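You operate a simulated robot arm through the tools that you are given. There is no shell and no other tool.

The job below is to be done with a simulated robot arm. You get a single attempt, and the scene is never put back.

Task
Let the warm block cool, then mix its tube until the dark layer has gone.
Fine: heat off and the HOT lamp dark before you open; shut the lid again; leave the tube in the mixer's cup, mixer off. Set down upright: tube.
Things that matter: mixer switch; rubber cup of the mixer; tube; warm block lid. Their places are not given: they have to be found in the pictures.

It is judged by the outcome, as a careful person would: the job done as asked, and still so three seconds after it is handed in. It fails if anything else is knocked over, pushed out of place, dropped, spilled or broken. Lids that push on must go on centred and level and be pressed home; caps that screw on are set level and turned clockwise until they are tight.

Robot
A 7-joint arm with a two-finger parallel gripper, fixed in place. Base frame: the origin is on the floor under the middle of its stand, x ahead of it, y to its left, z up. Lengths are in mm, angles in degrees, forces in N, time in s.
With the tool pointing down near the work surface it reaches from about 100 to 640 mm from the base axis. Its first joint turns from -66.0 to 66.0 degrees. Payload 1.57 kg.
Tool frame: the origin (TCP) lies between the finger pads and is the grasp point; the fingertips stand 30 mm ahead of it; z points along the fingers, y is the line along which they close. The gripper opens to 80 mm. The fingers are 17 mm wide and 12 mm thick; the gripper's body (40 by 82 mm) begins 80 mm behind the TCP.
Orientation is that of the tool frame in the base frame, as [roll, pitch, yaw] about the fixed x, y, z axes, in that order (R = Rz(yaw) Ry(pitch) Rx(roll)). With the fingers straight down and closing along the base's y, the tool's x points along the base's -x, its y along +y and its z along -z.

Tools
- The arm moves only by the tool servo_tool. Its argument "commands" is a list of rows, each a list of 2 entries, a list of its own where there are three numbers: the shift along the tool's x, y, z in m, then the turn, a rotation vector about the tool's x, y, z in degrees. In form: [[[tx, ty, tz], [rx, ry, rz]], ...]. A call has 1 to 20 rows; each row shifts and turns the commanded pose from where the row before left it, along the tool's axes as they then stand. "jaw" is the closure, from 0 (fully open) to 1 (shut), set as the call begins (left out, the last holds). A row lasts 0.2 s, in which the tool goes at most 50 mm and 8.6 degrees; a call with a longer step from one row to the next is refused whole, and so is a gripper value outside its range. A pose out of reach is approached as far as the arm can. The call stops where the force on the tool passes 40 N (or 10 N more than at its start, if that is more) or the arm is blocked; 0.2 s more then pass. The fingers move at their own pace (about 72 mm/s each) and stop on an object; they squeeze with about 24 N. The grip force told is the motor's: it shows also when the fingers shut on nothing. Time passes only in rows, and 0.2 s behind the last, so rows that do not move let the fingers close. It gives the time, the measured TCP pose, the force on the tool (base axes), the opening and the grip force at its end, in the units of the frame above (readings bear some noise), with the torque about the TCP (base axes, N m) and any sound that the robot's microphone picked up.
- Cameras (640 x 400 px; columns grow to the right, rows downward): "scene" is fixed at [59.6, 433.1, 1426.7]; the picture's right is [-0.74, -0.67, 0.00], its down [-0.38, 0.42, -0.83] and it looks along [0.55, -0.62, -0.56] (base axes); focal length 314 px, centre (320, 200). "wrist" rides on the gripper at [72, -7, -122] in the tool frame; the picture's right is [0.09, 1.00, 0.00], its down [-0.84, 0.08, -0.54] and it looks along [-0.54, 0.05, 0.84] (tool axes); focal length 238 px, centre (320, 200).
- snapshot(camera): a new picture of that camera. The clock stands still meanwhile.
- pixel_to_xyz(camera, pixels): for up to 12 pixels [column, row] of the newest picture of that camera ("zoom" is the newest enlarged one), the place [x, y, z] in the base frame of the surface seen there, good to about 2 mm. The clock stands still meanwhile.
- enlarge(camera, box): a new picture of the part [left, top, right, bottom] of that camera's present view, enlarged. The clock stands still meanwhile.
- job_done(): hands the job in; it is judged then, once.

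Leave the gripper open and the arm clear of the work at the hand-in unless told otherwise.

The tools are called by a JSON object that holds its "api" and its "payload". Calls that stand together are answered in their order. servo_tool: Moves the arm, as the interface text tells. Its arguments: {"type":"object","properties":{"commands":{"type":"array","items":{"type":"array"}},"jaw":{"type":"number"}},"required":["commands"]} The other tools are called the same way: snapshot (camera) takes a picture; pixel_to_xyz (camera, pixels) gives the place of the surface under pixels of a picture; enlarge (camera, box) takes an enlarged picture of a part of a camera's view; job_done () hands the job in.

At the start:

```text
clock: 0.0
eef_pos: [317.8, 6.3, 1248.3]
tcp_rot: [-180.0, 0.0, 179.9]
force: [0.0, -0.3, -0.8]
wrist_torque: [-0.02, -0.03, 0.01]
gripper_width: 80.0
grip_force: 0.1
```

scene: 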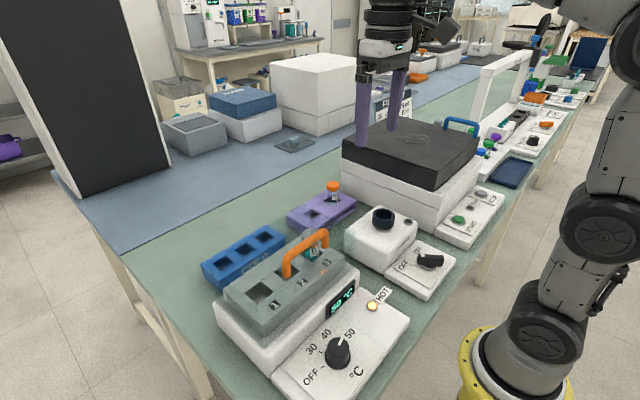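
wrist: 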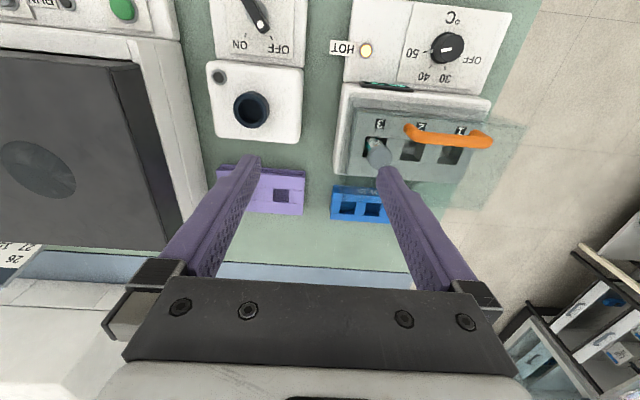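

I see the warm block (grey, orange handle) in the lower part of the scene picture, with its knob at about (337,352) and the HOT lamp lit at (372,305). The mixer is at (383,225) with its switch at (428,260). I will enlarge these parts to see more detail.

{"api": "enlarge", "payload": {"camera": "scene", "box": [190, 220, 430, 400]}}

{"api": "enlarge", "payload": {"camera": "wrist", "box": [320, 0, 540, 230]}}

```text
2.22 times, centred on (310, 310) of scene
```

zoom: 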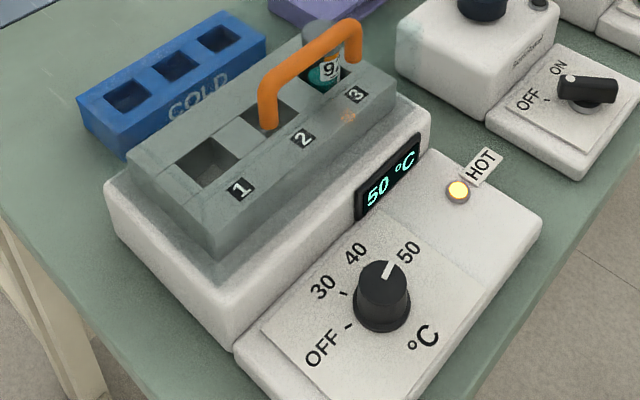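

```text
1.74 times, centred on (430, 115) of wrist
```

zoom: 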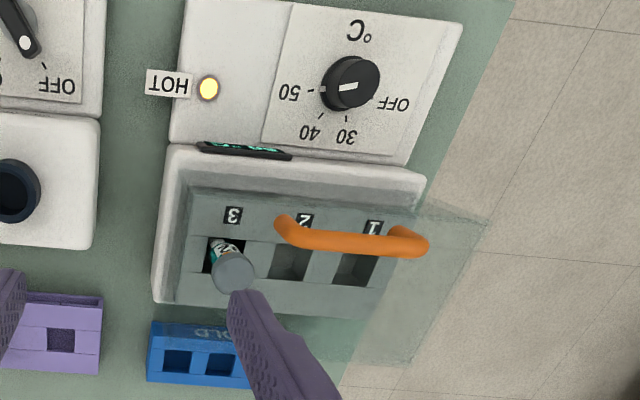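

The lid seems to be clear with an orange handle. I'll measure places: the knob, lamp, handle, tube, and mixer parts in the scene picture.

{"api": "snapshot", "payload": {"camera": "scene"}}

{"api": "snapshot", "payload": {"camera": "wrist"}}

{"api": "pixel_to_xyz", "payload": {"camera": "scene", "pixels": [[337, 343], [338, 362], [372, 305], [305, 246], [288, 270], [325, 240], [382, 215], [428, 260], [440, 260], [311, 252], [200, 350], [400, 275]]}}

{"api": "pixel_to_xyz", "payload": {"camera": "wrist", "pixels": [[448, 48], [366, 50], [410, 130], [485, 140], [450, 138], [375, 148], [250, 110], [258, 15], [490, 170], [465, 200], [355, 170], [420, 90]]}}

```text
taken
```

scene: 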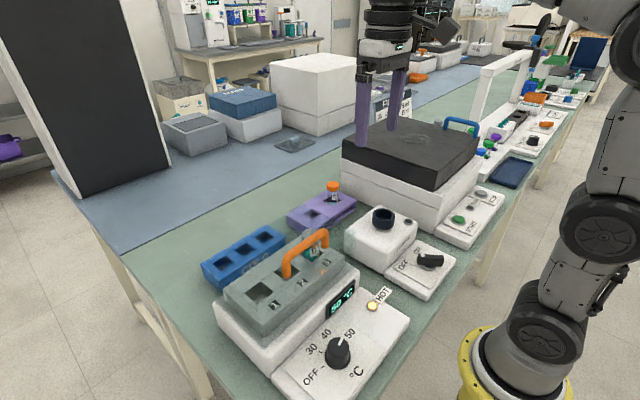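

```text
taken
```

wrist: 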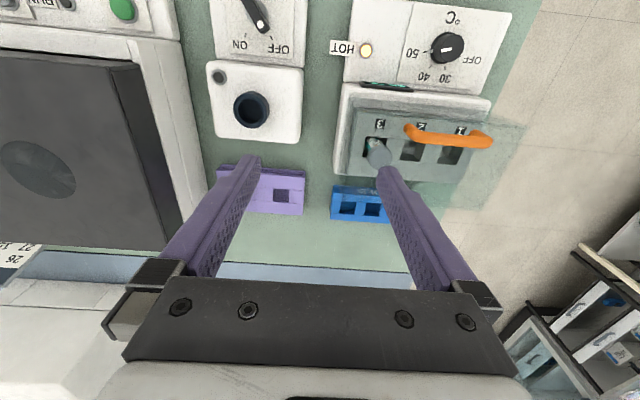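

```text
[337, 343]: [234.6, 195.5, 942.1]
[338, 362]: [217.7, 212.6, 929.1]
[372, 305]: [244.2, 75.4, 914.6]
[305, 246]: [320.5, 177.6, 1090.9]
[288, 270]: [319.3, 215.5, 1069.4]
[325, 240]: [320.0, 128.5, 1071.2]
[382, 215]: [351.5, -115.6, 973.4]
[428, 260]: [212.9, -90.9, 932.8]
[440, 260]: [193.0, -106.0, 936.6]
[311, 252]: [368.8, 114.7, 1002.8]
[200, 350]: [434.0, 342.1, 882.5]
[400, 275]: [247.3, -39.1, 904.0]
```

```text
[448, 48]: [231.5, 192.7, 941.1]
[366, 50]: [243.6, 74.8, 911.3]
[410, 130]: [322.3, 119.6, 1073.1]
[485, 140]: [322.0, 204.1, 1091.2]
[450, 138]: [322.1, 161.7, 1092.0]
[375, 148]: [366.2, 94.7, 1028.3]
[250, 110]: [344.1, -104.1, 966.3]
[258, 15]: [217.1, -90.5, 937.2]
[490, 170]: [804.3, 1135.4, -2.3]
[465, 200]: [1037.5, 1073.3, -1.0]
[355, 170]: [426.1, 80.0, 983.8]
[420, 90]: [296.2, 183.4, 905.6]
```

The knob stands near (232,194) with its top at z≈942. The lamp is at (244,75). The orange handle is at x≈322, y 120–210, z≈1092, and it belongs to a clear lid. I'll move the open gripper above the knob for a closer look before touching anything.

{"api": "servo_tool", "payload": {"commands": [[[0.0172, 0.0376, 0.02], [0, 0, 0]], [[0.0172, 0.0376, 0.02], [0, 0, 0]], [[0.0172, 0.0376, 0.02], [0, 0, 0]], [[0.0172, 0.0376, 0.02], [0, 0, 0]], [[0.0172, 0.0376, 0.02], [0, 0, 0]]], "jaw": 0}}

```text
clock: 1.2
eef_pos: [230.4, 194.0, 1146.6]
tcp_rot: [179.9, 0.0, 180.0]
force: [0.5, -0.9, 0.4]
wrist_torque: [0.02, -0.02, -0.01]
gripper_width: 80.0
grip_force: 0.1
```

The arm is at (230,194,1147). I'll take pictures from here.

{"api": "snapshot", "payload": {"camera": "wrist"}}

{"api": "snapshot", "payload": {"camera": "scene"}}

```text
taken
```

wrist: 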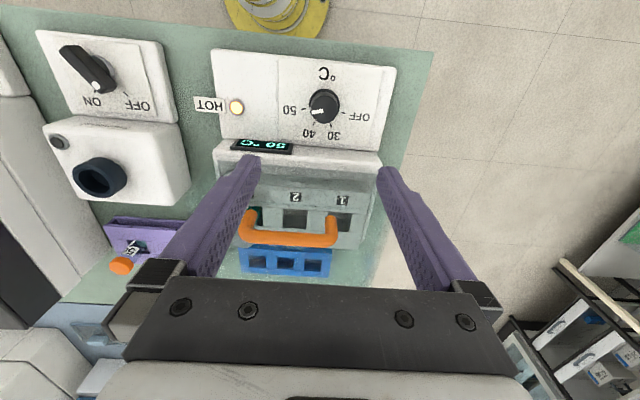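

```text
taken
```

scene: 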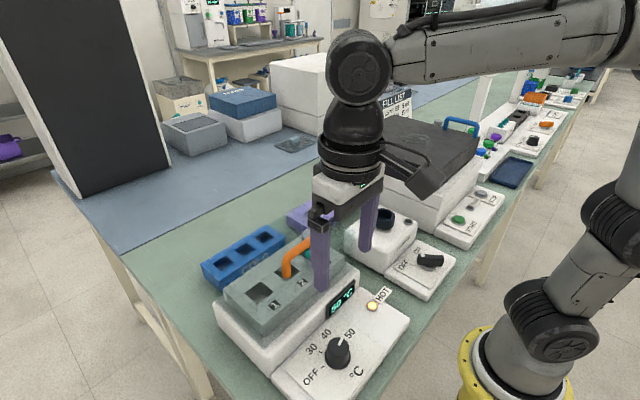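

Now an enlarged view of the knob and the lid from the wrist.

{"api": "enlarge", "payload": {"camera": "wrist", "box": [240, 50, 400, 150]}}

{"api": "pixel_to_xyz", "payload": {"camera": "zoom", "pixels": [[320, 220], [330, 200], [300, 240], [410, 257], [360, 300], [290, 290], [240, 235], [205, 230], [290, 320], [370, 330], [470, 265], [340, 100]]}}

{"api": "enlarge", "payload": {"camera": "wrist", "box": [200, 130, 420, 290]}}

```text
4.00 times, centred on (320, 100) of wrist
```

zoom: 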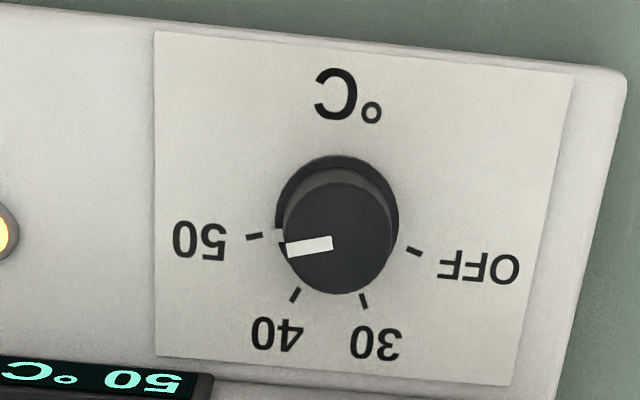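

```text
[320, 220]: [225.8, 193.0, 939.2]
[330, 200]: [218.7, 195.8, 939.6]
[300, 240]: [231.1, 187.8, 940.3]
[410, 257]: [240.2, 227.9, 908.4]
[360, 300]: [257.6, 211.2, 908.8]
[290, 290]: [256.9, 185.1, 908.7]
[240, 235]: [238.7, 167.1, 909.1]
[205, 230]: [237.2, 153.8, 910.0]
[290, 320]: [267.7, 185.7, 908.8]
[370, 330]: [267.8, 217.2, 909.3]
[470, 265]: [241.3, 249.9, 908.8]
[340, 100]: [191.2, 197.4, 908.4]
```

```text
2.50 times, centred on (310, 210) of wrist
```

zoom: 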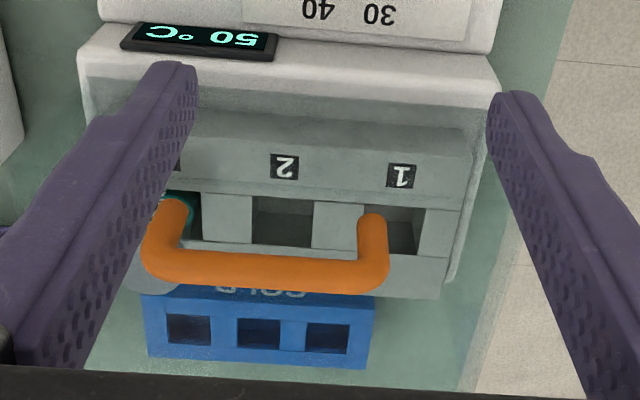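

The panel is at z≈909 and the knob's top at z≈939.5. The tick marks fit a circle centred near (231,198). OFF is at about +75° from +x, and 50, where the pointer stands, is at about −75°. So the knob needs about 150° counter-clockwise seen from above. I'll pre-turn the tool 75° clockwise, close the fingers part way to 50 mm and come down above the knob.

{"api": "servo_tool", "payload": {"commands": [[[-0.0006, 0.004, 0], [0, 0, 0]], [[0, 0, 0], [0, 0, 8.333]], [[0, 0, 0], [0, 0, 8.333]], [[0, 0, 0], [0, 0, 8.333]], [[0, 0, 0], [0, 0, 8.333]], [[0, 0, 0], [0, 0, 8.333]], [[0, 0, 0], [0, 0, 8.333]], [[0, 0, 0], [0, 0, 8.333]], [[0, 0, 0], [0, 0, 8.333]], [[0, 0, 0], [0, 0, 8.333]], [[0, 0, 0.04], [0, 0, 0]], [[0, 0, 0.04], [0, 0, 0]], [[0, 0, 0.04], [0, 0, 0]], [[0, 0, 0.03], [0, 0, 0]], [[0, 0, 0.0], [0, 0, 0]]], "jaw": 0.375}}

```text
clock: 4.4
eef_pos: [231.5, 197.2, 994.9]
tcp_rot: [180.0, 0.0, 105.0]
force: [0.0, 1.1, 0.6]
wrist_torque: [0.03, 0.02, -0.03]
gripper_width: 50.1
grip_force: 0.0
```

The tool is at (231.5,197.2,995), yaw 105, opening 50 mm. I'll check that it lines up with the knob.

{"api": "snapshot", "payload": {"camera": "wrist"}}

{"api": "snapshot", "payload": {"camera": "scene"}}

```text
taken
```

wrist: 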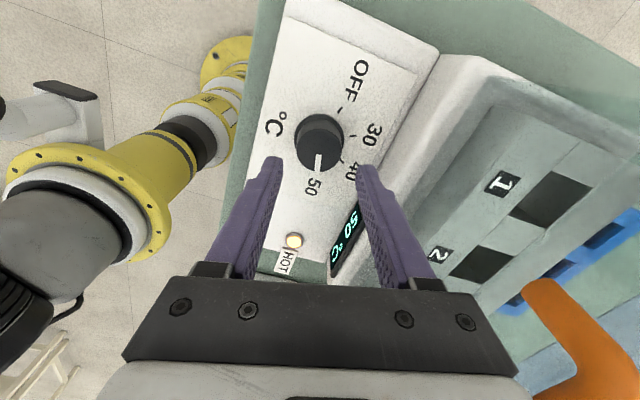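

```text
taken
```

scene: 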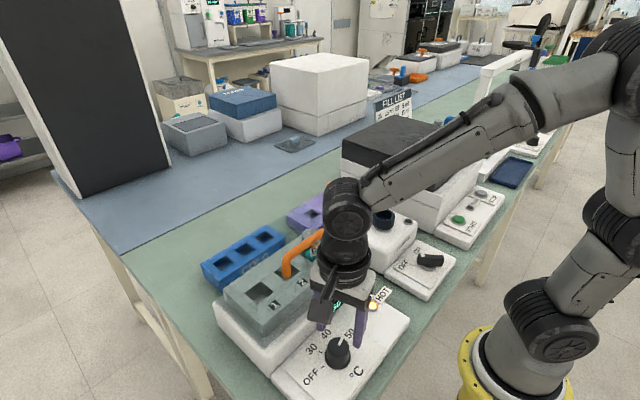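

The knob sits between the fingers, centred at column ~320. I'll go down 50 mm to z≈945.

{"api": "servo_tool", "payload": {"commands": [[[0, 0, 0.02], [0, 0, 0]], [[0, 0, 0.015], [0, 0, 0]], [[0, 0, 0.01], [0, 0, 0]], [[0, 0, 0.006], [0, 0, 0]], [[0, 0, 0], [0, 0, 0]]]}}

```text
clock: 5.6
eef_pos: [233.3, 198.7, 944.5]
tcp_rot: [-180.0, 0.0, 104.9]
force: [0.0, 0.3, 0.2]
wrist_torque: [0.02, 0.01, -0.01]
gripper_width: 50.2
grip_force: 0.1
```

At z 944.5 with no contact. Now I close the fingers on the knob and let them settle.

{"api": "servo_tool", "payload": {"commands": [[[0, 0, 0], [0, 0, 0]], [[0, 0, 0], [0, 0, 0]], [[0, 0, 0], [0, 0, 0]]], "jaw": 1}}

```text
clock: 6.4
eef_pos: [231.6, 198.2, 945.0]
tcp_rot: [-179.8, 0.1, 104.9]
force: [-13.8, -3.1, 5.7]
wrist_torque: [-0.13, 0.52, 0.05]
gripper_width: 37.2
grip_force: 43.5
```

The fingers hold the knob (37 mm wide). A side force of about −14 N in x suggests the knob's centre is a little toward −x. I'll shift −1.2 mm along the closing line and start the turn with a few steps.

{"api": "servo_tool", "payload": {"commands": [[[0, -0.0012, 0], [0, 0, 0]], [[0, 0, 0], [0, 0, -4]], [[0, 0, 0], [0, 0, -8]], [[0, 0, 0], [0, 0, -8]]]}}

```text
clock: 7.4
eef_pos: [231.3, 197.5, 944.3]
tcp_rot: [180.0, 0.1, 125.1]
force: [7.4, -5.7, -19.6]
wrist_torque: [-0.54, -0.6, 0.01]
gripper_width: 37.2
grip_force: 43.6
```

The yaw is now 125. I'll look to see whether the knob turned along with it.

{"api": "enlarge", "payload": {"camera": "wrist", "box": [220, 60, 420, 260]}}

{"api": "enlarge", "payload": {"camera": "scene", "box": [280, 280, 420, 390]}}

```text
2.00 times, centred on (320, 160) of wrist
```

zoom: 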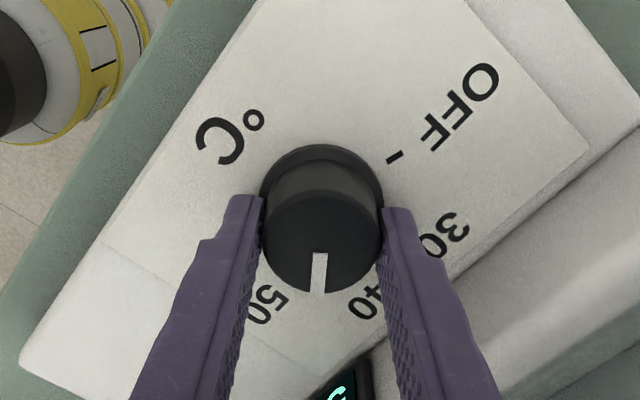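

```text
3.64 times, centred on (350, 335) of scene
```

zoom: 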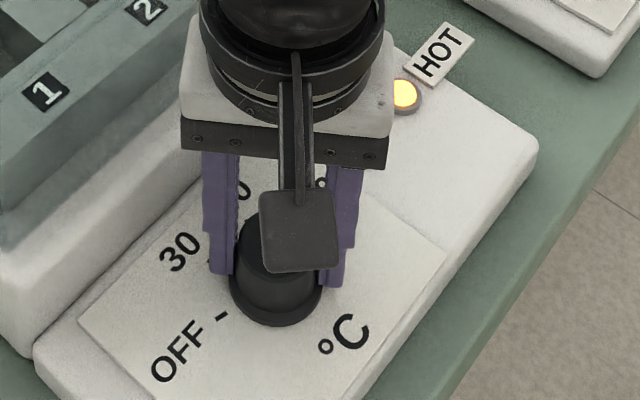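

The pointer turns with the gripper and now lies between 50 and 40. I'll carry on with 64° more.

{"api": "servo_tool", "payload": {"commands": [[[0, 0, 0], [0, 0, -8]], [[0, 0, 0], [0, 0, -8]], [[0, 0, 0], [0, 0, -8]], [[0, 0, 0], [0, 0, -8]], [[0, 0, 0], [0, 0, -8]], [[0, 0, 0], [0, 0, -8]], [[0, 0, 0], [0, 0, -8]], [[0, 0, 0], [0, 0, -8]]]}}

```text
clock: 9.2
eef_pos: [232.2, 199.6, 946.2]
tcp_rot: [179.7, 0.3, -171.0]
force: [12.0, 19.6, -29.6]
wrist_torque: [0.41, 0.0, -0.05]
gripper_width: 37.1
grip_force: 43.5
```

The knob has followed to yaw −171, but the force has grown to about 37 N. I'll release, let the tool relax, and look.

{"api": "servo_tool", "payload": {"commands": [[[0, 0, 0], [0, 0, 0]], [[0, 0, 0], [0, 0, 0]]], "jaw": 0.375}}

{"api": "enlarge", "payload": {"camera": "wrist", "box": [220, 60, 420, 260]}}

```text
clock: 9.8
eef_pos: [231.3, 196.6, 946.3]
tcp_rot: [180.0, 0.0, -170.8]
force: [-0.4, 0.6, 0.2]
wrist_torque: [-0.02, -0.03, 0.01]
gripper_width: 50.0
grip_force: 0.1
```

```text
2.00 times, centred on (320, 160) of wrist
```

zoom: 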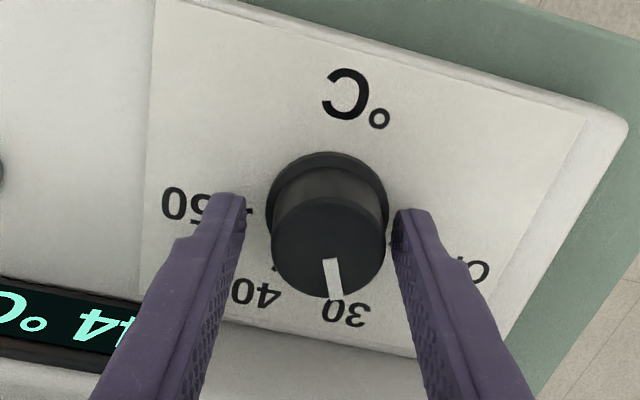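

The display already reads about 44 °C and the pointer is near 30. The knob sits about 2.5 mm to the +y side of the finger midline, so I'll shift by that, regrip, and turn on.

{"api": "servo_tool", "payload": {"commands": [[[0, 0.0025, 0.001], [0, 0, 0]], [[0, 0, 0], [0, 0, 0]]]}}

{"api": "servo_tool", "payload": {"commands": [[[0, 0, 0], [0, 0, 0]], [[0, 0, 0], [0, 0, 0]], [[0, 0, 0], [0, 0, 0]]], "jaw": 1}}

```text
clock: 10.4
eef_pos: [232.1, 200.4, 945.3]
tcp_rot: [-180.0, 0.0, -171.1]
force: [-0.7, 0.0, -0.8]
wrist_torque: [0.0, 0.0, 0.04]
gripper_width: 50.1
grip_force: 0.0
```

```text
clock: 11.2
eef_pos: [230.7, 200.2, 945.0]
tcp_rot: [180.0, 0.0, -171.0]
force: [0.6, 0.1, -1.3]
wrist_torque: [0.0, 0.03, 0.02]
gripper_width: 37.0
grip_force: 43.5
```

The grip is now centred with almost no side force. I'll turn 40° more counter-clockwise.

{"api": "servo_tool", "payload": {"commands": [[[0, 0, 0], [0, 0, -8]], [[0, 0, 0], [0, 0, -8]], [[0, 0, 0], [0, 0, -8]], [[0, 0, 0], [0, 0, -8]], [[0, 0, 0], [0, 0, -8]]]}}

```text
clock: 12.4
eef_pos: [230.5, 201.7, 945.8]
tcp_rot: [180.0, 0.0, -130.8]
force: [-2.6, 5.0, -6.2]
wrist_torque: [0.86, -0.23, 0.0]
gripper_width: 36.7
grip_force: 43.6
```

Smooth so far. About 26° remain to OFF.

{"api": "servo_tool", "payload": {"commands": [[[0, 0, 0], [0, 0, -7]], [[0, 0, 0], [0, 0, -7]], [[0, 0, 0], [0, 0, -6]], [[0, 0, 0], [0, 0, -5]]]}}

{"api": "enlarge", "payload": {"camera": "wrist", "box": [220, 60, 420, 260]}}

{"api": "snapshot", "payload": {"camera": "scene"}}

```text
clock: 13.4
eef_pos: [231.3, 200.2, 945.3]
tcp_rot: [-180.0, 0.0, -105.9]
force: [-9.7, 8.4, 2.4]
wrist_torque: [0.28, 0.41, -0.8]
gripper_width: 37.0
grip_force: 43.7
```

```text
2.00 times, centred on (320, 160) of wrist
```

zoom: 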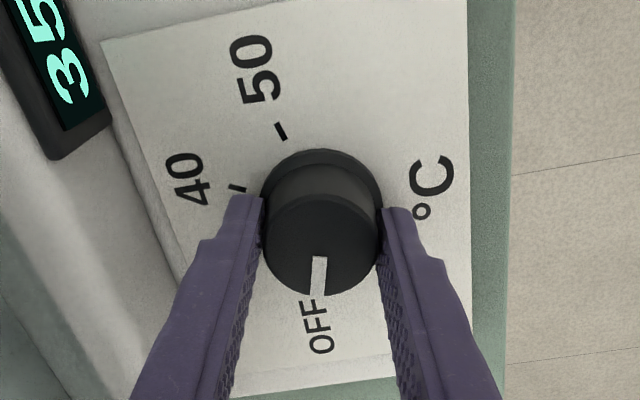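

```text
taken
```

scene: 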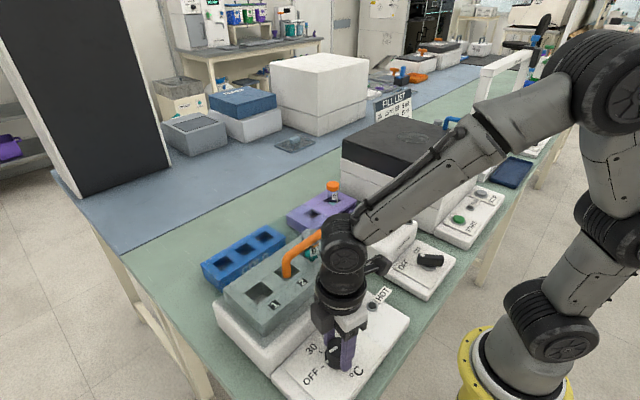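

The pointer stands at OFF (a −0.8 N·m twist suggests the end stop), the display reads 35 and the lamp looks dark. I'll release and rise straight up.

{"api": "servo_tool", "payload": {"commands": [[[0, 0, 0], [0, 0, 0]], [[0, 0, 0], [0, 0, 0]], [[0, 0, -0.02], [0, 0, 0]], [[0, 0, -0.04], [0, 0, 0]], [[0, 0, -0.045], [0, 0, 0]], [[0, 0, -0.045], [0, 0, 0]], [[0, 0, -0.045], [0, 0, 0]]], "jaw": 0.375}}

{"api": "snapshot", "payload": {"camera": "wrist"}}

{"api": "enlarge", "payload": {"camera": "scene", "box": [270, 260, 430, 400]}}

```text
clock: 15.0
eef_pos: [230.1, 199.4, 1141.5]
tcp_rot: [-180.0, 0.0, -106.0]
force: [0.0, -0.7, 0.0]
wrist_torque: [0.02, -0.01, 0.0]
gripper_width: 49.7
grip_force: 0.1
```

```text
taken
```

wrist: 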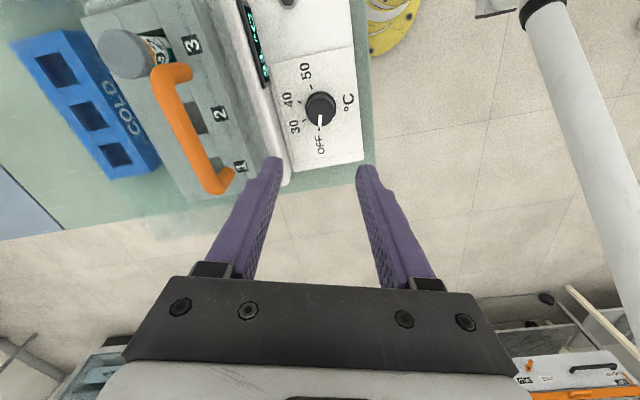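

```text
2.86 times, centred on (350, 330) of scene
```

zoom: 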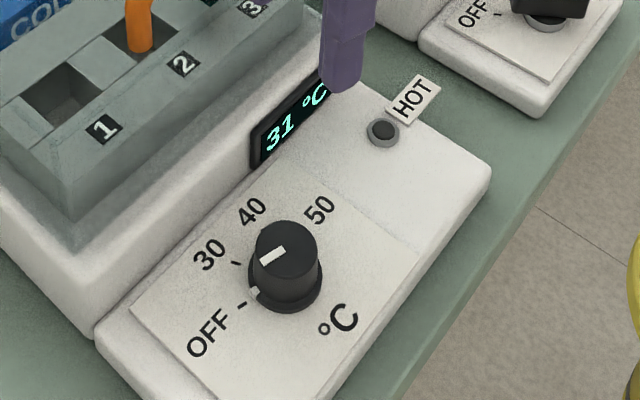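

The knob is at OFF, the HOT lamp is dark and the display reads 31 °C. Next I need to understand the lid. I'll turn the tool back to yaw 180 and look at the lid from the front.

{"api": "servo_tool", "payload": {"commands": [[[0, 0, 0], [0, 0, 8.222]], [[0, 0, 0], [0, 0, 8.222]], [[0, 0, 0], [0, 0, 8.222]], [[0, 0, 0], [0, 0, 8.222]], [[0, 0, 0], [0, 0, 8.222]], [[0, 0, 0], [0, 0, 8.222]], [[0, 0, 0], [0, 0, 8.222]], [[0, 0, 0], [0, 0, 8.222]], [[0, 0, 0], [0, 0, 8.222]], [[0.04, -0.02, -0.03], [0, 0, 0]], [[0.02, -0.01, -0.03], [0, 0, 0]], [[0, 0, -0.04], [0, 0, 0]]], "jaw": 0}}

{"api": "snapshot", "payload": {"camera": "wrist"}}

{"api": "enlarge", "payload": {"camera": "scene", "box": [190, 200, 400, 350]}}

```text
refused: row 10 steps farther than a row can; nothing moved
```

```text
taken
```

wrist: 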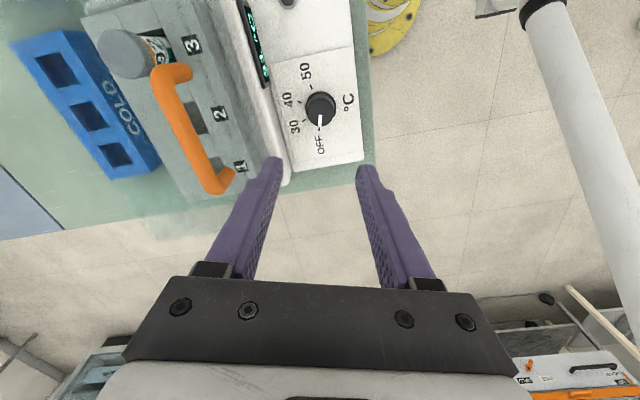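

```text
2.67 times, centred on (295, 275) of scene
```

zoom: 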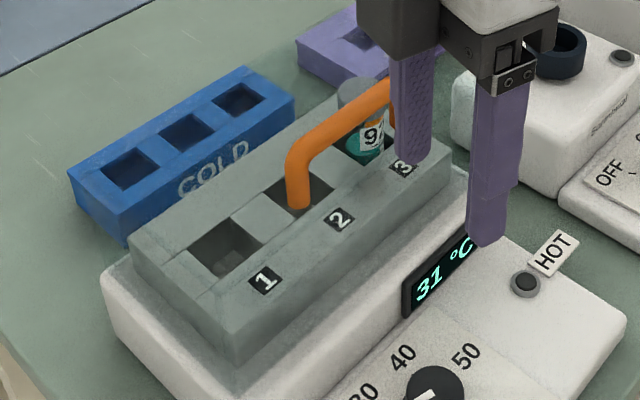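

That call was refused because one step was over 50 mm. I'll send it again with smaller steps.

{"api": "servo_tool", "payload": {"commands": [[[0, 0, 0], [0, 0, 8.222]], [[0, 0, 0], [0, 0, 8.222]], [[0, 0, 0], [0, 0, 8.222]], [[0, 0, 0], [0, 0, 8.222]], [[0, 0, 0], [0, 0, 8.222]], [[0, 0, 0], [0, 0, 8.222]], [[0, 0, 0], [0, 0, 8.222]], [[0, 0, 0], [0, 0, 8.222]], [[0, 0, 0], [0, 0, 8.222]], [[0.03, -0.015, -0.02], [0, 0, 0]], [[0.03, -0.015, -0.03], [0, 0, 0]], [[0, 0, -0.04], [0, 0, 0]], [[0, 0, 0], [0, 0, 0]]], "jaw": 0}}

{"api": "snapshot", "payload": {"camera": "wrist"}}

{"api": "enlarge", "payload": {"camera": "scene", "box": [190, 200, 400, 350]}}

```text
clock: 17.8
eef_pos: [169.0, 169.2, 1229.1]
tcp_rot: [179.9, 0.0, -180.0]
force: [0.3, 0.0, -0.1]
wrist_torque: [-0.01, -0.03, -0.01]
gripper_width: 79.8
grip_force: 0.0
```

```text
taken
```

wrist: 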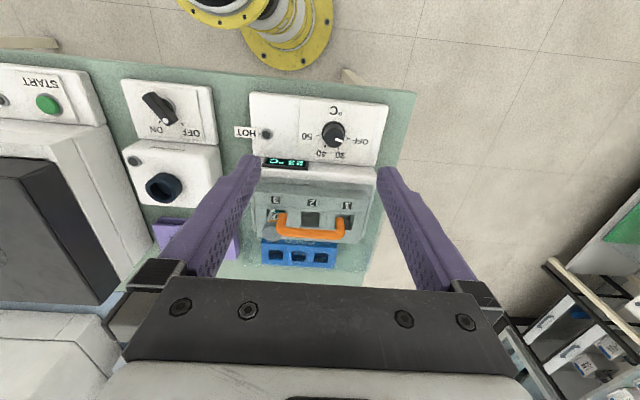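

```text
2.67 times, centred on (295, 275) of scene
```

zoom: 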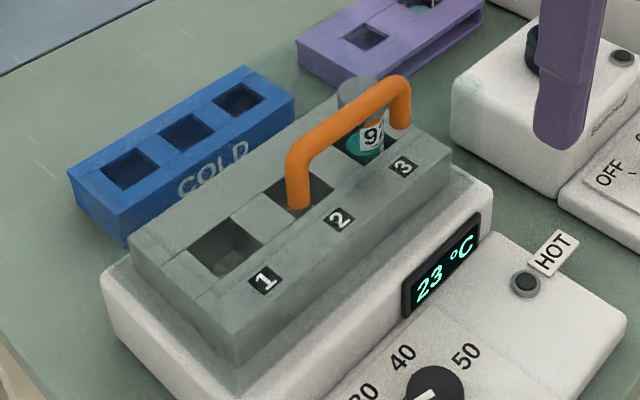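

It is cooled to 23 °C. I'll measure the handle and the lid edges closely from both cameras.

{"api": "pixel_to_xyz", "payload": {"camera": "zoom", "pixels": [[298, 203], [298, 180], [305, 150], [350, 115], [395, 85], [402, 110], [400, 124], [350, 88], [355, 80], [340, 92], [375, 125], [368, 155]]}}

{"api": "enlarge", "payload": {"camera": "wrist", "box": [230, 140, 390, 280]}}

{"api": "pixel_to_xyz", "payload": {"camera": "zoom", "pixels": [[200, 295], [200, 330], [205, 370], [320, 385], [430, 380], [445, 350], [440, 310], [160, 370], [190, 310], [100, 220], [530, 230], [320, 180]]}}

```text
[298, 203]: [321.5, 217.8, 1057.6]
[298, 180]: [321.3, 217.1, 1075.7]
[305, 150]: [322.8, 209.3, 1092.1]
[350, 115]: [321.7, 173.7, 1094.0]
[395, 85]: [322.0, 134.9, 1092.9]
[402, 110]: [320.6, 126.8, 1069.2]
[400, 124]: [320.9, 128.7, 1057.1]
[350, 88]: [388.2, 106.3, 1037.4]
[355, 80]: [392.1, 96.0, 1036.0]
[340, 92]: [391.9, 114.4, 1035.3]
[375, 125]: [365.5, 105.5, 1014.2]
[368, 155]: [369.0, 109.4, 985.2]
```

```text
2.86 times, centred on (310, 210) of wrist
```

zoom: 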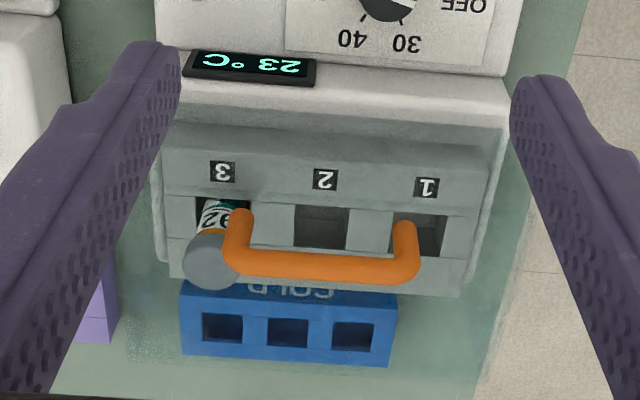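

```text
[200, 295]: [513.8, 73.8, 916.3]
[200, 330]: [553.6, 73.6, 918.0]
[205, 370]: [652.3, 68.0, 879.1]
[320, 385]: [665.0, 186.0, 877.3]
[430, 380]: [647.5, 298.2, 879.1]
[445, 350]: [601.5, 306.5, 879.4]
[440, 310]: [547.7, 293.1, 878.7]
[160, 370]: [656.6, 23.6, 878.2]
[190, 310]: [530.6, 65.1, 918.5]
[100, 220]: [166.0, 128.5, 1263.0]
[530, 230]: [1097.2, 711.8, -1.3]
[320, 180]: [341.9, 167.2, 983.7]
```

The handle's posts stand at y≈127 and y≈217, x≈321, rising from z≈1055 to a bar at z≈1086. The handle is near the front of the lid, so the lid probably hinges at the back (x≈450). I'll enlarge the scene view to find its edges.

{"api": "enlarge", "payload": {"camera": "scene", "box": [200, 215, 300, 285]}}

{"api": "enlarge", "payload": {"camera": "scene", "box": [270, 215, 370, 285]}}

{"api": "enlarge", "payload": {"camera": "scene", "box": [200, 275, 320, 359]}}

```text
5.71 times, centred on (250, 250) of scene
```

zoom: 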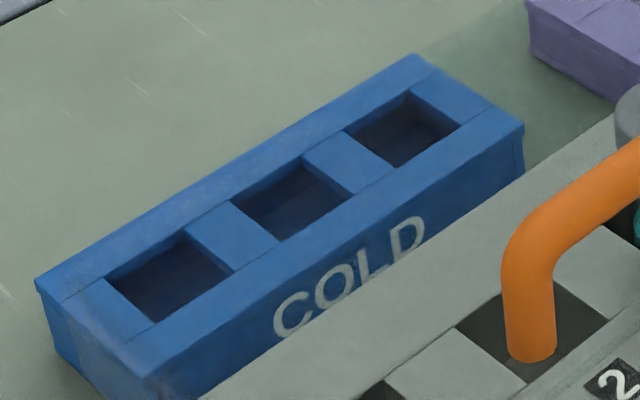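

```text
5.71 times, centred on (320, 250) of scene
```

zoom: 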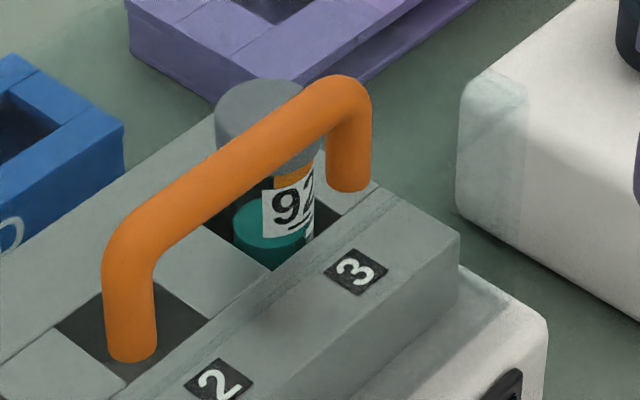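

```text
4.76 times, centred on (260, 317) of scene
```

zoom: 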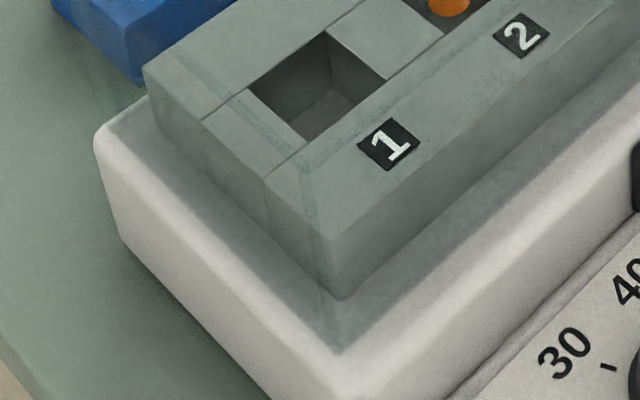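

The lid's front-left vertical edge shows at about (305,287), from z≈962 to z≈1055. So it is a clear box about 230 wide (y 57–287), with its back at x≈455. I'll move over it to inspect the rear for a hinge.

{"api": "servo_tool", "payload": {"commands": [[[-0.046, 0.0, -0.008], [0, 0, 0]], [[-0.046, 0.0, -0.008], [0, 0, 0]], [[-0.046, 0.0, -0.004], [0, 0, 0]], [[-0.046, 0.0, 0], [0, 0, 0]], [[-0.046, 0.0, 0], [0, 0, 0]], [[0, 0, 0], [0, 0, 0]]]}}

{"api": "snapshot", "payload": {"camera": "wrist"}}

{"api": "enlarge", "payload": {"camera": "wrist", "box": [220, 0, 440, 200]}}

```text
clock: 19.2
eef_pos: [400.5, 170.0, 1248.2]
tcp_rot: [179.9, -0.1, -179.9]
force: [-0.1, 0.4, 0.8]
wrist_torque: [0.02, -0.02, 0.01]
gripper_width: 80.0
grip_force: 0.1
```

```text
taken
```

wrist: 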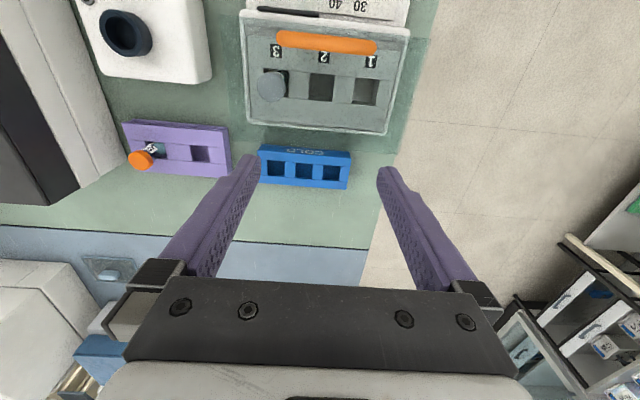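

```text
2.00 times, centred on (330, 100) of wrist
```

zoom: 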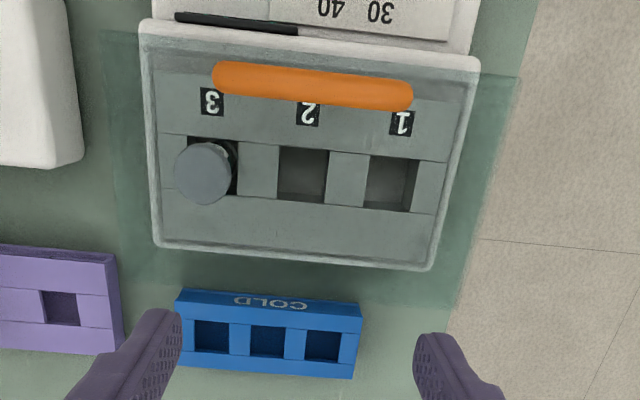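

The lid's top plate spans x≈307–442, y≈55–287, and the handle is 14 mm from its front edge. That fits a hinge along the rear bottom edge, near x≈442, z≈960. I'll grip the bar from above with the fingers closing along x. First I turn the tool to yaw 90 and move over the bar with a 50 mm opening.

{"api": "servo_tool", "payload": {"commands": [[[0, 0, 0], [0, 0, 8.182]], [[0, 0, 0], [0, 0, 8.182]], [[0, 0, 0], [0, 0, 8.182]], [[0, 0, 0], [0, 0, 8.182]], [[0, 0, 0], [0, 0, 8.182]], [[0, 0, 0], [0, 0, 8.182]], [[0, 0, 0], [0, 0, 8.182]], [[0, 0, 0], [0, 0, 8.182]], [[0, 0, 0], [0, 0, 8.182]], [[0, 0, 0], [0, 0, 8.182]], [[0, 0, 0], [0, 0, 8.18]], [[0.001, -0.04, 0], [0, 0, 0]], [[0.001, -0.039, 0], [0, 0, 0]], [[0, 0, 0.045], [0, 0, 0]], [[0, 0, 0.03], [0, 0, 0]], [[0, 0, 0], [0, 0, 0]]], "jaw": 0.375}}

{"api": "snapshot", "payload": {"camera": "wrist"}}

{"api": "enlarge", "payload": {"camera": "scene", "box": [200, 130, 440, 300]}}

```text
clock: 22.6
eef_pos: [319.6, 172.7, 1173.1]
tcp_rot: [-180.0, -0.1, 90.2]
force: [-0.2, -0.1, -0.7]
wrist_torque: [0.01, 0.04, -0.02]
gripper_width: 50.1
grip_force: 0.0
```

```text
taken
```

wrist: 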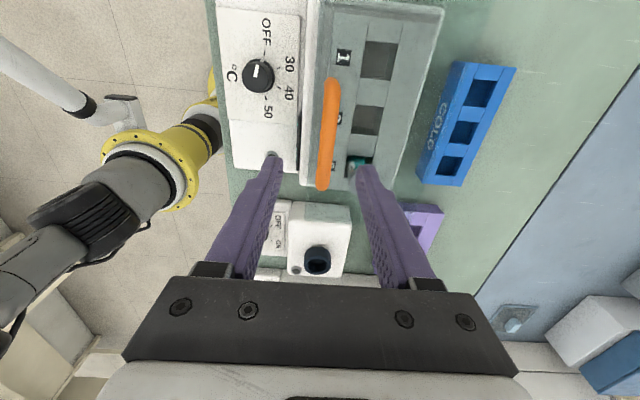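

```text
2.35 times, centred on (320, 215) of scene
```

zoom: 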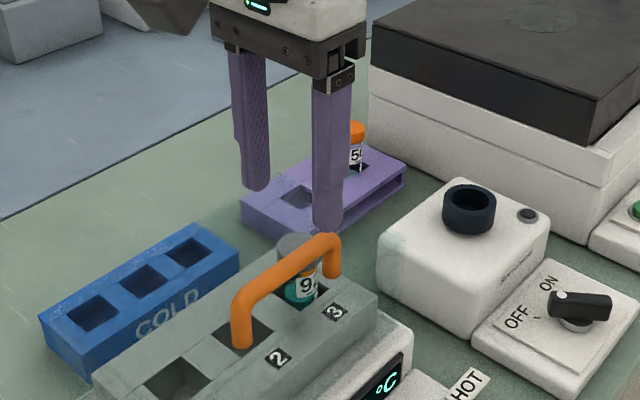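

The bar lies between the fingers. I'll descend 71 mm to z≈1102, keeping the tips well above the lid plate.

{"api": "servo_tool", "payload": {"commands": [[[0, 0, 0.03], [0, 0, 0]], [[0, 0, 0.025], [0, 0, 0]], [[0, 0, 0.016], [0, 0, 0]], [[0, 0, 0], [0, 0, 0]]]}}

{"api": "snapshot", "payload": {"camera": "wrist"}}

{"api": "enlarge", "payload": {"camera": "scene", "box": [240, 180, 380, 280]}}

```text
clock: 23.6
eef_pos: [320.4, 173.2, 1103.6]
tcp_rot: [180.0, 0.0, 90.0]
force: [-0.6, 0.3, 0.2]
wrist_torque: [-0.02, 0.03, 0.02]
gripper_width: 50.0
grip_force: 0.0
```

```text
taken
```

wrist: 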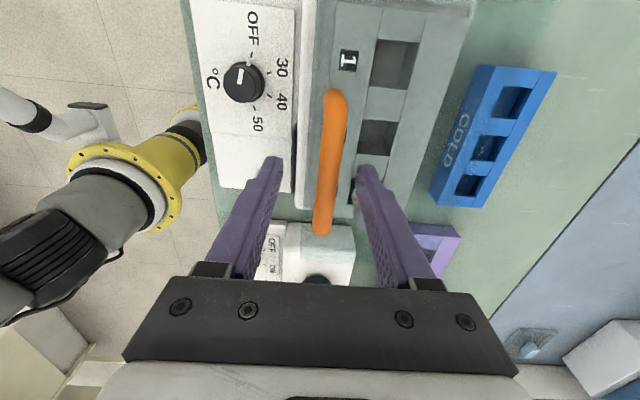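

```text
4.00 times, centred on (310, 230) of scene
```

zoom: 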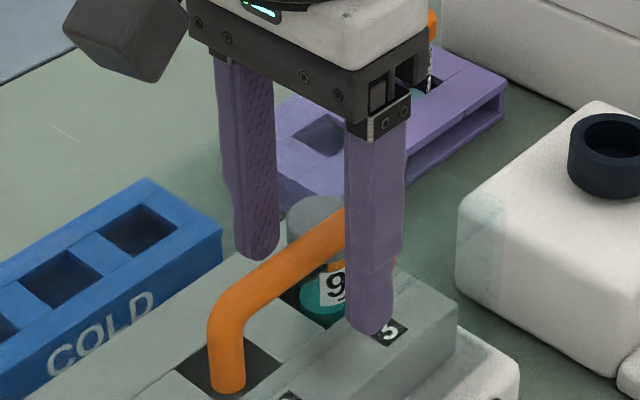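

The fingers straddle the bar. I'll go 4 mm lower and close on it.

{"api": "servo_tool", "payload": {"commands": [[[0, 0, 0.004], [0, 0, 0]], [[0, 0, 0], [0, 0, 0]]]}}

{"api": "servo_tool", "payload": {"commands": [[[0, 0, 0], [0, 0, 0]], [[0, 0, 0], [0, 0, 0]], [[0, 0, 0], [0, 0, 0]]], "jaw": 1}}

```text
clock: 24.2
eef_pos: [321.3, 173.5, 1100.1]
tcp_rot: [-180.0, 0.0, 90.1]
force: [-0.1, -0.5, 0.9]
wrist_torque: [-0.02, -0.01, 0.03]
gripper_width: 50.0
grip_force: 0.1
```

```text
clock: 25.0
eef_pos: [325.3, 173.0, 1099.5]
tcp_rot: [179.4, -0.2, 90.0]
force: [34.1, -0.8, -10.7]
wrist_torque: [-0.56, -0.36, -0.03]
gripper_width: 13.6
grip_force: 30.7
```

The bar is 13.6 mm thick and held. A +34 N side force says the bar is further in +x, so I'll shift +3.5 mm along the closing line to relieve it.

{"api": "servo_tool", "payload": {"commands": [[[0, 0.0035, 0], [0, 0, 0]], [[0, 0, 0], [0, 0, 0]]]}}

```text
clock: 25.6
eef_pos: [326.2, 172.8, 1099.9]
tcp_rot: [-180.0, -0.2, 90.1]
force: [17.7, -0.8, -6.4]
wrist_torque: [-0.06, -0.27, -0.04]
gripper_width: 13.7
grip_force: 30.5
```

Half the force is gone, so another +3.5 mm.

{"api": "servo_tool", "payload": {"commands": [[[0, 0.0035, 0], [0, 0, 0]], [[0, 0, 0], [0, 0, 0]]]}}

```text
clock: 26.2
eef_pos: [325.8, 173.2, 1101.0]
tcp_rot: [-179.8, 0.0, 90.1]
force: [-11.3, 1.2, 6.7]
wrist_torque: [-0.08, 0.34, -0.05]
gripper_width: 13.3
grip_force: 30.3
```

Slightly overshot, so I'll back off 1.3 mm. Then I'll try a first small opening move of about 8 mm along the expected arc (+x, +z).

{"api": "servo_tool", "payload": {"commands": [[[0, -0.0013, 0], [0, 0, 0]], [[0, 0.003, -0.0027], [0, 0, 0]], [[0, 0.003, -0.0027], [0, 0, 0]], [[0, 0, 0], [0, 0, 0]]]}}

```text
clock: 27.2
eef_pos: [332.5, 173.6, 1107.5]
tcp_rot: [180.0, 0.0, 90.2]
force: [-11.3, 6.4, 6.6]
wrist_torque: [-0.11, 0.33, -0.04]
gripper_width: 13.4
grip_force: 30.3
```

The tool moved about 9 mm with mostly radial force. I'll check in the pictures that the lid is following.

{"api": "enlarge", "payload": {"camera": "scene", "box": [190, 200, 400, 350]}}

{"api": "snapshot", "payload": {"camera": "wrist"}}

```text
2.67 times, centred on (295, 275) of scene
```

zoom: 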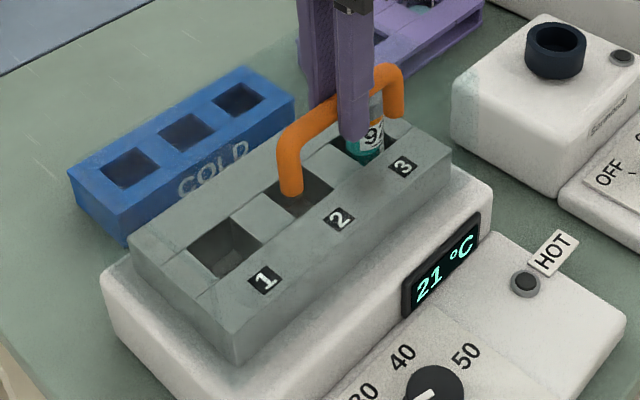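

```text
taken
```

wrist: 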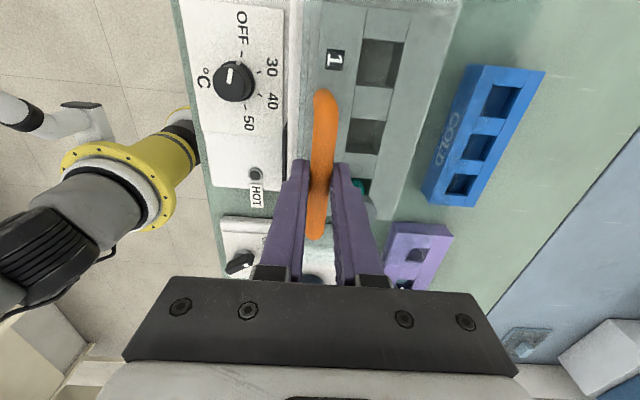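

The handle has moved and the lid is swinging about the rear, as expected. I'll continue along the arc about (442,960), radius 173 mm, with a small outward correction.

{"api": "servo_tool", "payload": {"commands": [[[0, -0.0009, -0.0011], [0, 0, 0]], [[0, 0.0065, -0.005], [0, 0, 0]], [[0, 0.0066, -0.0047], [0, 0, 0]], [[0, 0.0077, -0.0049], [0, 0, 0]], [[0, 0.0078, -0.0045], [0, 0, 0]], [[0, 0, 0], [0, 0, 0]]]}}

```text
clock: 28.6
eef_pos: [360.1, 172.9, 1127.4]
tcp_rot: [180.0, 0.0, 90.0]
force: [-6.7, 2.8, 8.6]
wrist_torque: [-0.18, 0.13, -0.03]
gripper_width: 13.5
grip_force: 30.0
```

The lid is following at about 16° open, with only a small outward force. I'll continue to about 28°.

{"api": "servo_tool", "payload": {"commands": [[[0, -0.0004, -0.0008], [0, 0, 0]], [[0, 0.0084, -0.0041], [0, 0, 0]], [[0, 0.0084, -0.0038], [0, 0, 0]], [[0, 0.0086, -0.0031], [0, 0, 0]], [[0, 0.0087, -0.0028], [0, 0, 0]], [[0, 0, 0], [0, 0, 0]]]}}

```text
clock: 30.0
eef_pos: [393.7, 173.5, 1141.9]
tcp_rot: [179.8, -0.2, 90.0]
force: [-3.6, 8.0, 6.5]
wrist_torque: [-0.05, 0.14, -0.03]
gripper_width: 13.4
grip_force: 30.3
```

Radius confirmed at ≈174.7 mm. I'll go on to about 52° open.

{"api": "servo_tool", "payload": {"commands": [[[0, 0, -0.0006], [0, 0, 0]], [[0, 0.009, -0.0023], [0, 0, 0]], [[0, 0.0089, -0.0018], [0, 0, 0]], [[0, 0.0091, -0.0014], [0, 0, 0]], [[0, 0.009, -0.0009], [0, 0, 0]], [[0, 0.0092, -0.0003], [0, 0, 0]], [[0, 0.0091, 0], [0, 0, 0]], [[0, 0.0091, 0.0006], [0, 0, 0]], [[0, 0.0091, 0.001], [0, 0, 0]], [[0, 0, 0], [0, 0, 0]]]}}

```text
clock: 32.2
eef_pos: [467.1, 173.0, 1147.3]
tcp_rot: [179.8, 0.0, 90.0]
force: [0.3, 6.9, 11.3]
wrist_torque: [0.18, 0.03, -0.02]
gripper_width: 13.7
grip_force: 30.1
```

At about 51° open. I'll continue to about 75° along the arc, now descending.

{"api": "servo_tool", "payload": {"commands": [[[0, 0, -0.001], [0, 0, 0]], [[0, 0.0088, 0.0014], [0, 0, 0]], [[0, 0.0087, 0.002], [0, 0, 0]], [[0, 0.0088, 0.0025], [0, 0, 0]], [[0, 0.0087, 0.0029], [0, 0, 0]], [[0, 0.0085, 0.0034], [0, 0, 0]], [[0, 0.0084, 0.0038], [0, 0, 0]], [[0, 0.0081, 0.0042], [0, 0, 0]], [[0, 0.008, 0.0047], [0, 0, 0]], [[0, 0, 0], [0, 0, 0]]]}}

{"api": "snapshot", "payload": {"camera": "wrist"}}

{"api": "snapshot", "payload": {"camera": "scene"}}

```text
clock: 34.4
eef_pos: [535.9, 171.6, 1124.3]
tcp_rot: [179.6, -0.1, 90.1]
force: [13.7, 0.3, 24.7]
wrist_torque: [-0.04, -0.16, -0.03]
gripper_width: 13.6
grip_force: 30.2
```

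```text
taken
```

wrist: 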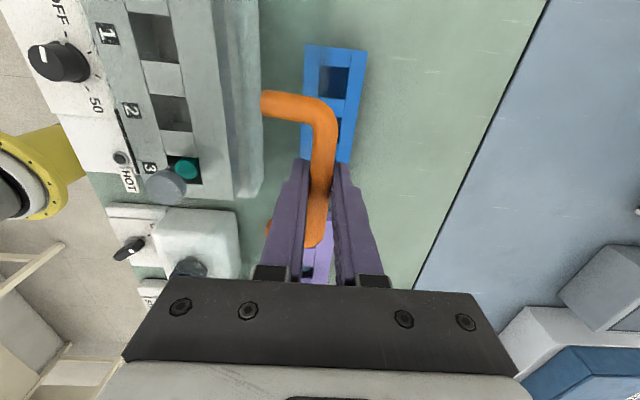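

```text
taken
```

scene: 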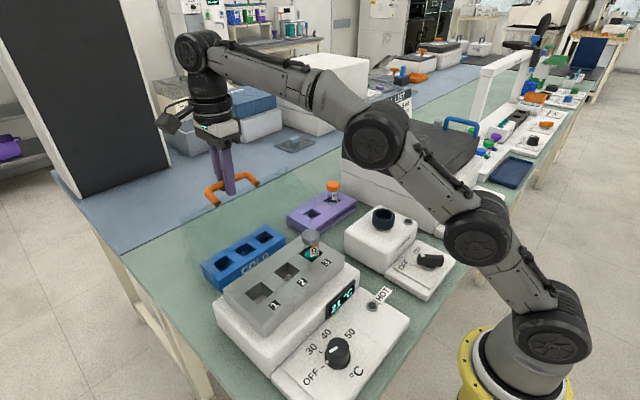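

The lid is about 73° open and swinging freely. A circle fit puts the hinge at about (446.6, 957.6), radius 177. I'll correct outward by 3 mm and go on to about 85°, watching for a stop.

{"api": "servo_tool", "payload": {"commands": [[[0, 0.0016, -0.0025], [0, 0, 0]], [[0, 0.0074, 0.0046], [0, 0, 0]], [[0, 0.0073, 0.005], [0, 0, 0]], [[0, 0.0073, 0.0056], [0, 0, 0]], [[0, 0.0071, 0.006], [0, 0, 0]], [[0, 0, 0], [0, 0, 0]]]}}

```text
clock: 35.8
eef_pos: [563.7, 173.1, 1103.9]
tcp_rot: [179.7, -0.2, 90.1]
force: [14.4, 1.2, 18.4]
wrist_torque: [-0.62, -0.11, -0.04]
gripper_width: 13.5
grip_force: 30.2
```

84° open and still free. I'll carry on toward 95°, with another 1.5 mm outward.

{"api": "servo_tool", "payload": {"commands": [[[0, 0.001, -0.0012], [0, 0, 0]], [[0, 0.0058, 0.005], [0, 0, 0]], [[0, 0.0058, 0.006], [0, 0, 0]], [[0, 0.0056, 0.0062], [0, 0, 0]], [[0, 0.0051, 0.0062], [0, 0, 0]], [[0, 0, 0], [0, 0, 0]]]}}

```text
clock: 36.6
eef_pos: [572.3, 172.8, 1096.1]
tcp_rot: [178.8, -0.4, 90.0]
force: [1.5, -0.5, 0.4]
wrist_torque: [0.21, -0.1, 0.01]
gripper_width: 13.4
grip_force: 29.9
out of reach, approached as far as the arm can: row 1, 3
stopped in row 4: the force on the tool passed its limit at 44 N (the readings are from after the stop); the commanded pose is now the measured one
```

The lid is about 88° open, and the arm met resistance there (44 N), probably the lid's stop. It is well past its balance point. I'll release with only a 30 mm opening, so the front finger doesn't push the plate, and check that the lid stays.

{"api": "servo_tool", "payload": {"commands": [[[0, 0, 0], [0, 0, 0]], [[0, 0, 0], [0, 0, 0]], [[0, 0, 0], [0, 0, 0]]], "jaw": 0.625}}

{"api": "snapshot", "payload": {"camera": "wrist"}}

{"api": "enlarge", "payload": {"camera": "scene", "box": [150, 100, 350, 260]}}

```text
clock: 37.4
eef_pos: [571.4, 171.0, 1095.4]
tcp_rot: [179.0, -0.4, 90.0]
force: [0.1, 0.0, 0.5]
wrist_torque: [0.01, -0.01, -0.01]
gripper_width: 30.0
grip_force: 0.0
```

```text
taken
```

wrist: 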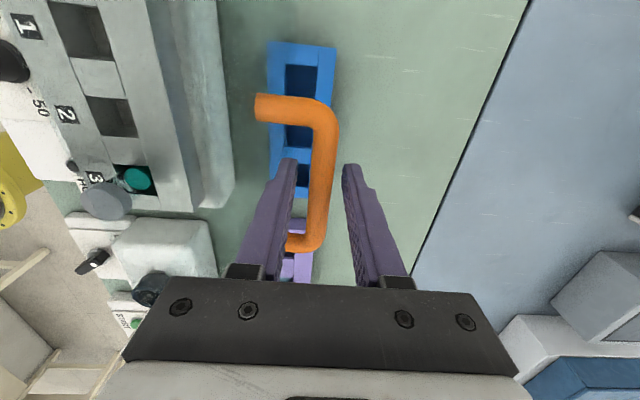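

```text
2.50 times, centred on (250, 180) of scene
```

zoom: 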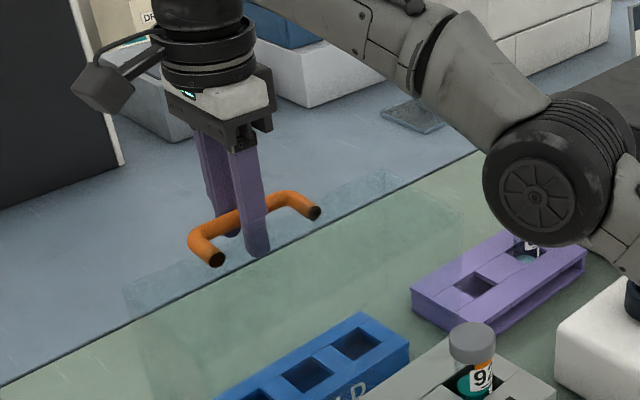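

The lid stays on its own, and the force on the tool is near 0. I'll rise straight up slowly and check again.

{"api": "servo_tool", "payload": {"commands": [[[0, 0, -0.01], [0, 0, 0]], [[0, 0, -0.02], [0, 0, 0]], [[0, 0, -0.03], [0, 0, 0]], [[0, 0, -0.04], [0, 0, 0]], [[0, 0, 0], [0, 0, 0]]]}}

{"api": "snapshot", "payload": {"camera": "wrist"}}

{"api": "snapshot", "payload": {"camera": "scene"}}

```text
clock: 38.6
eef_pos: [534.9, 161.5, 1160.7]
tcp_rot: [178.9, -0.4, 90.1]
force: [-0.1, 0.0, 0.1]
wrist_torque: [0.0, 0.0, -0.01]
gripper_width: 30.1
grip_force: 0.0
out of reach, approached as far as the arm can: row 1, 2, 3, 4
```

```text
taken
```

wrist: 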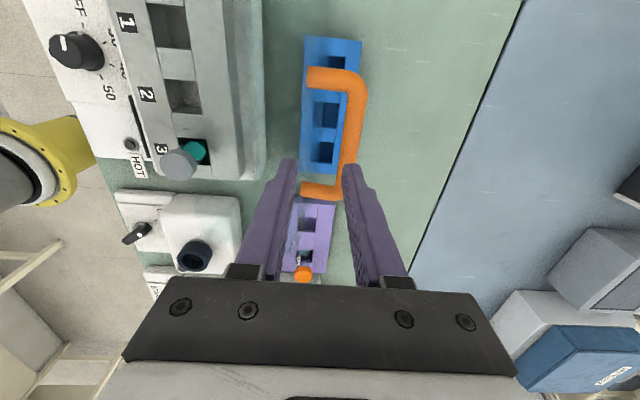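

```text
taken
```

scene: 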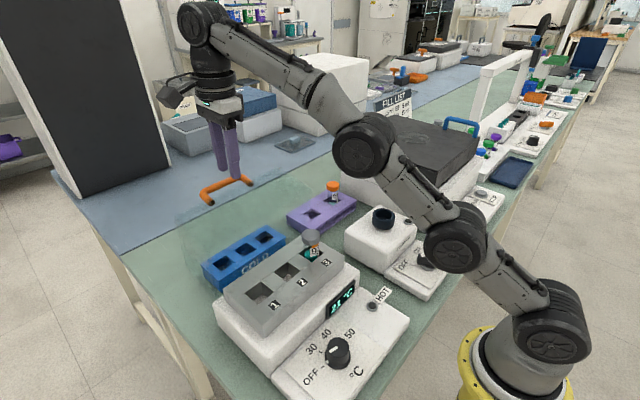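

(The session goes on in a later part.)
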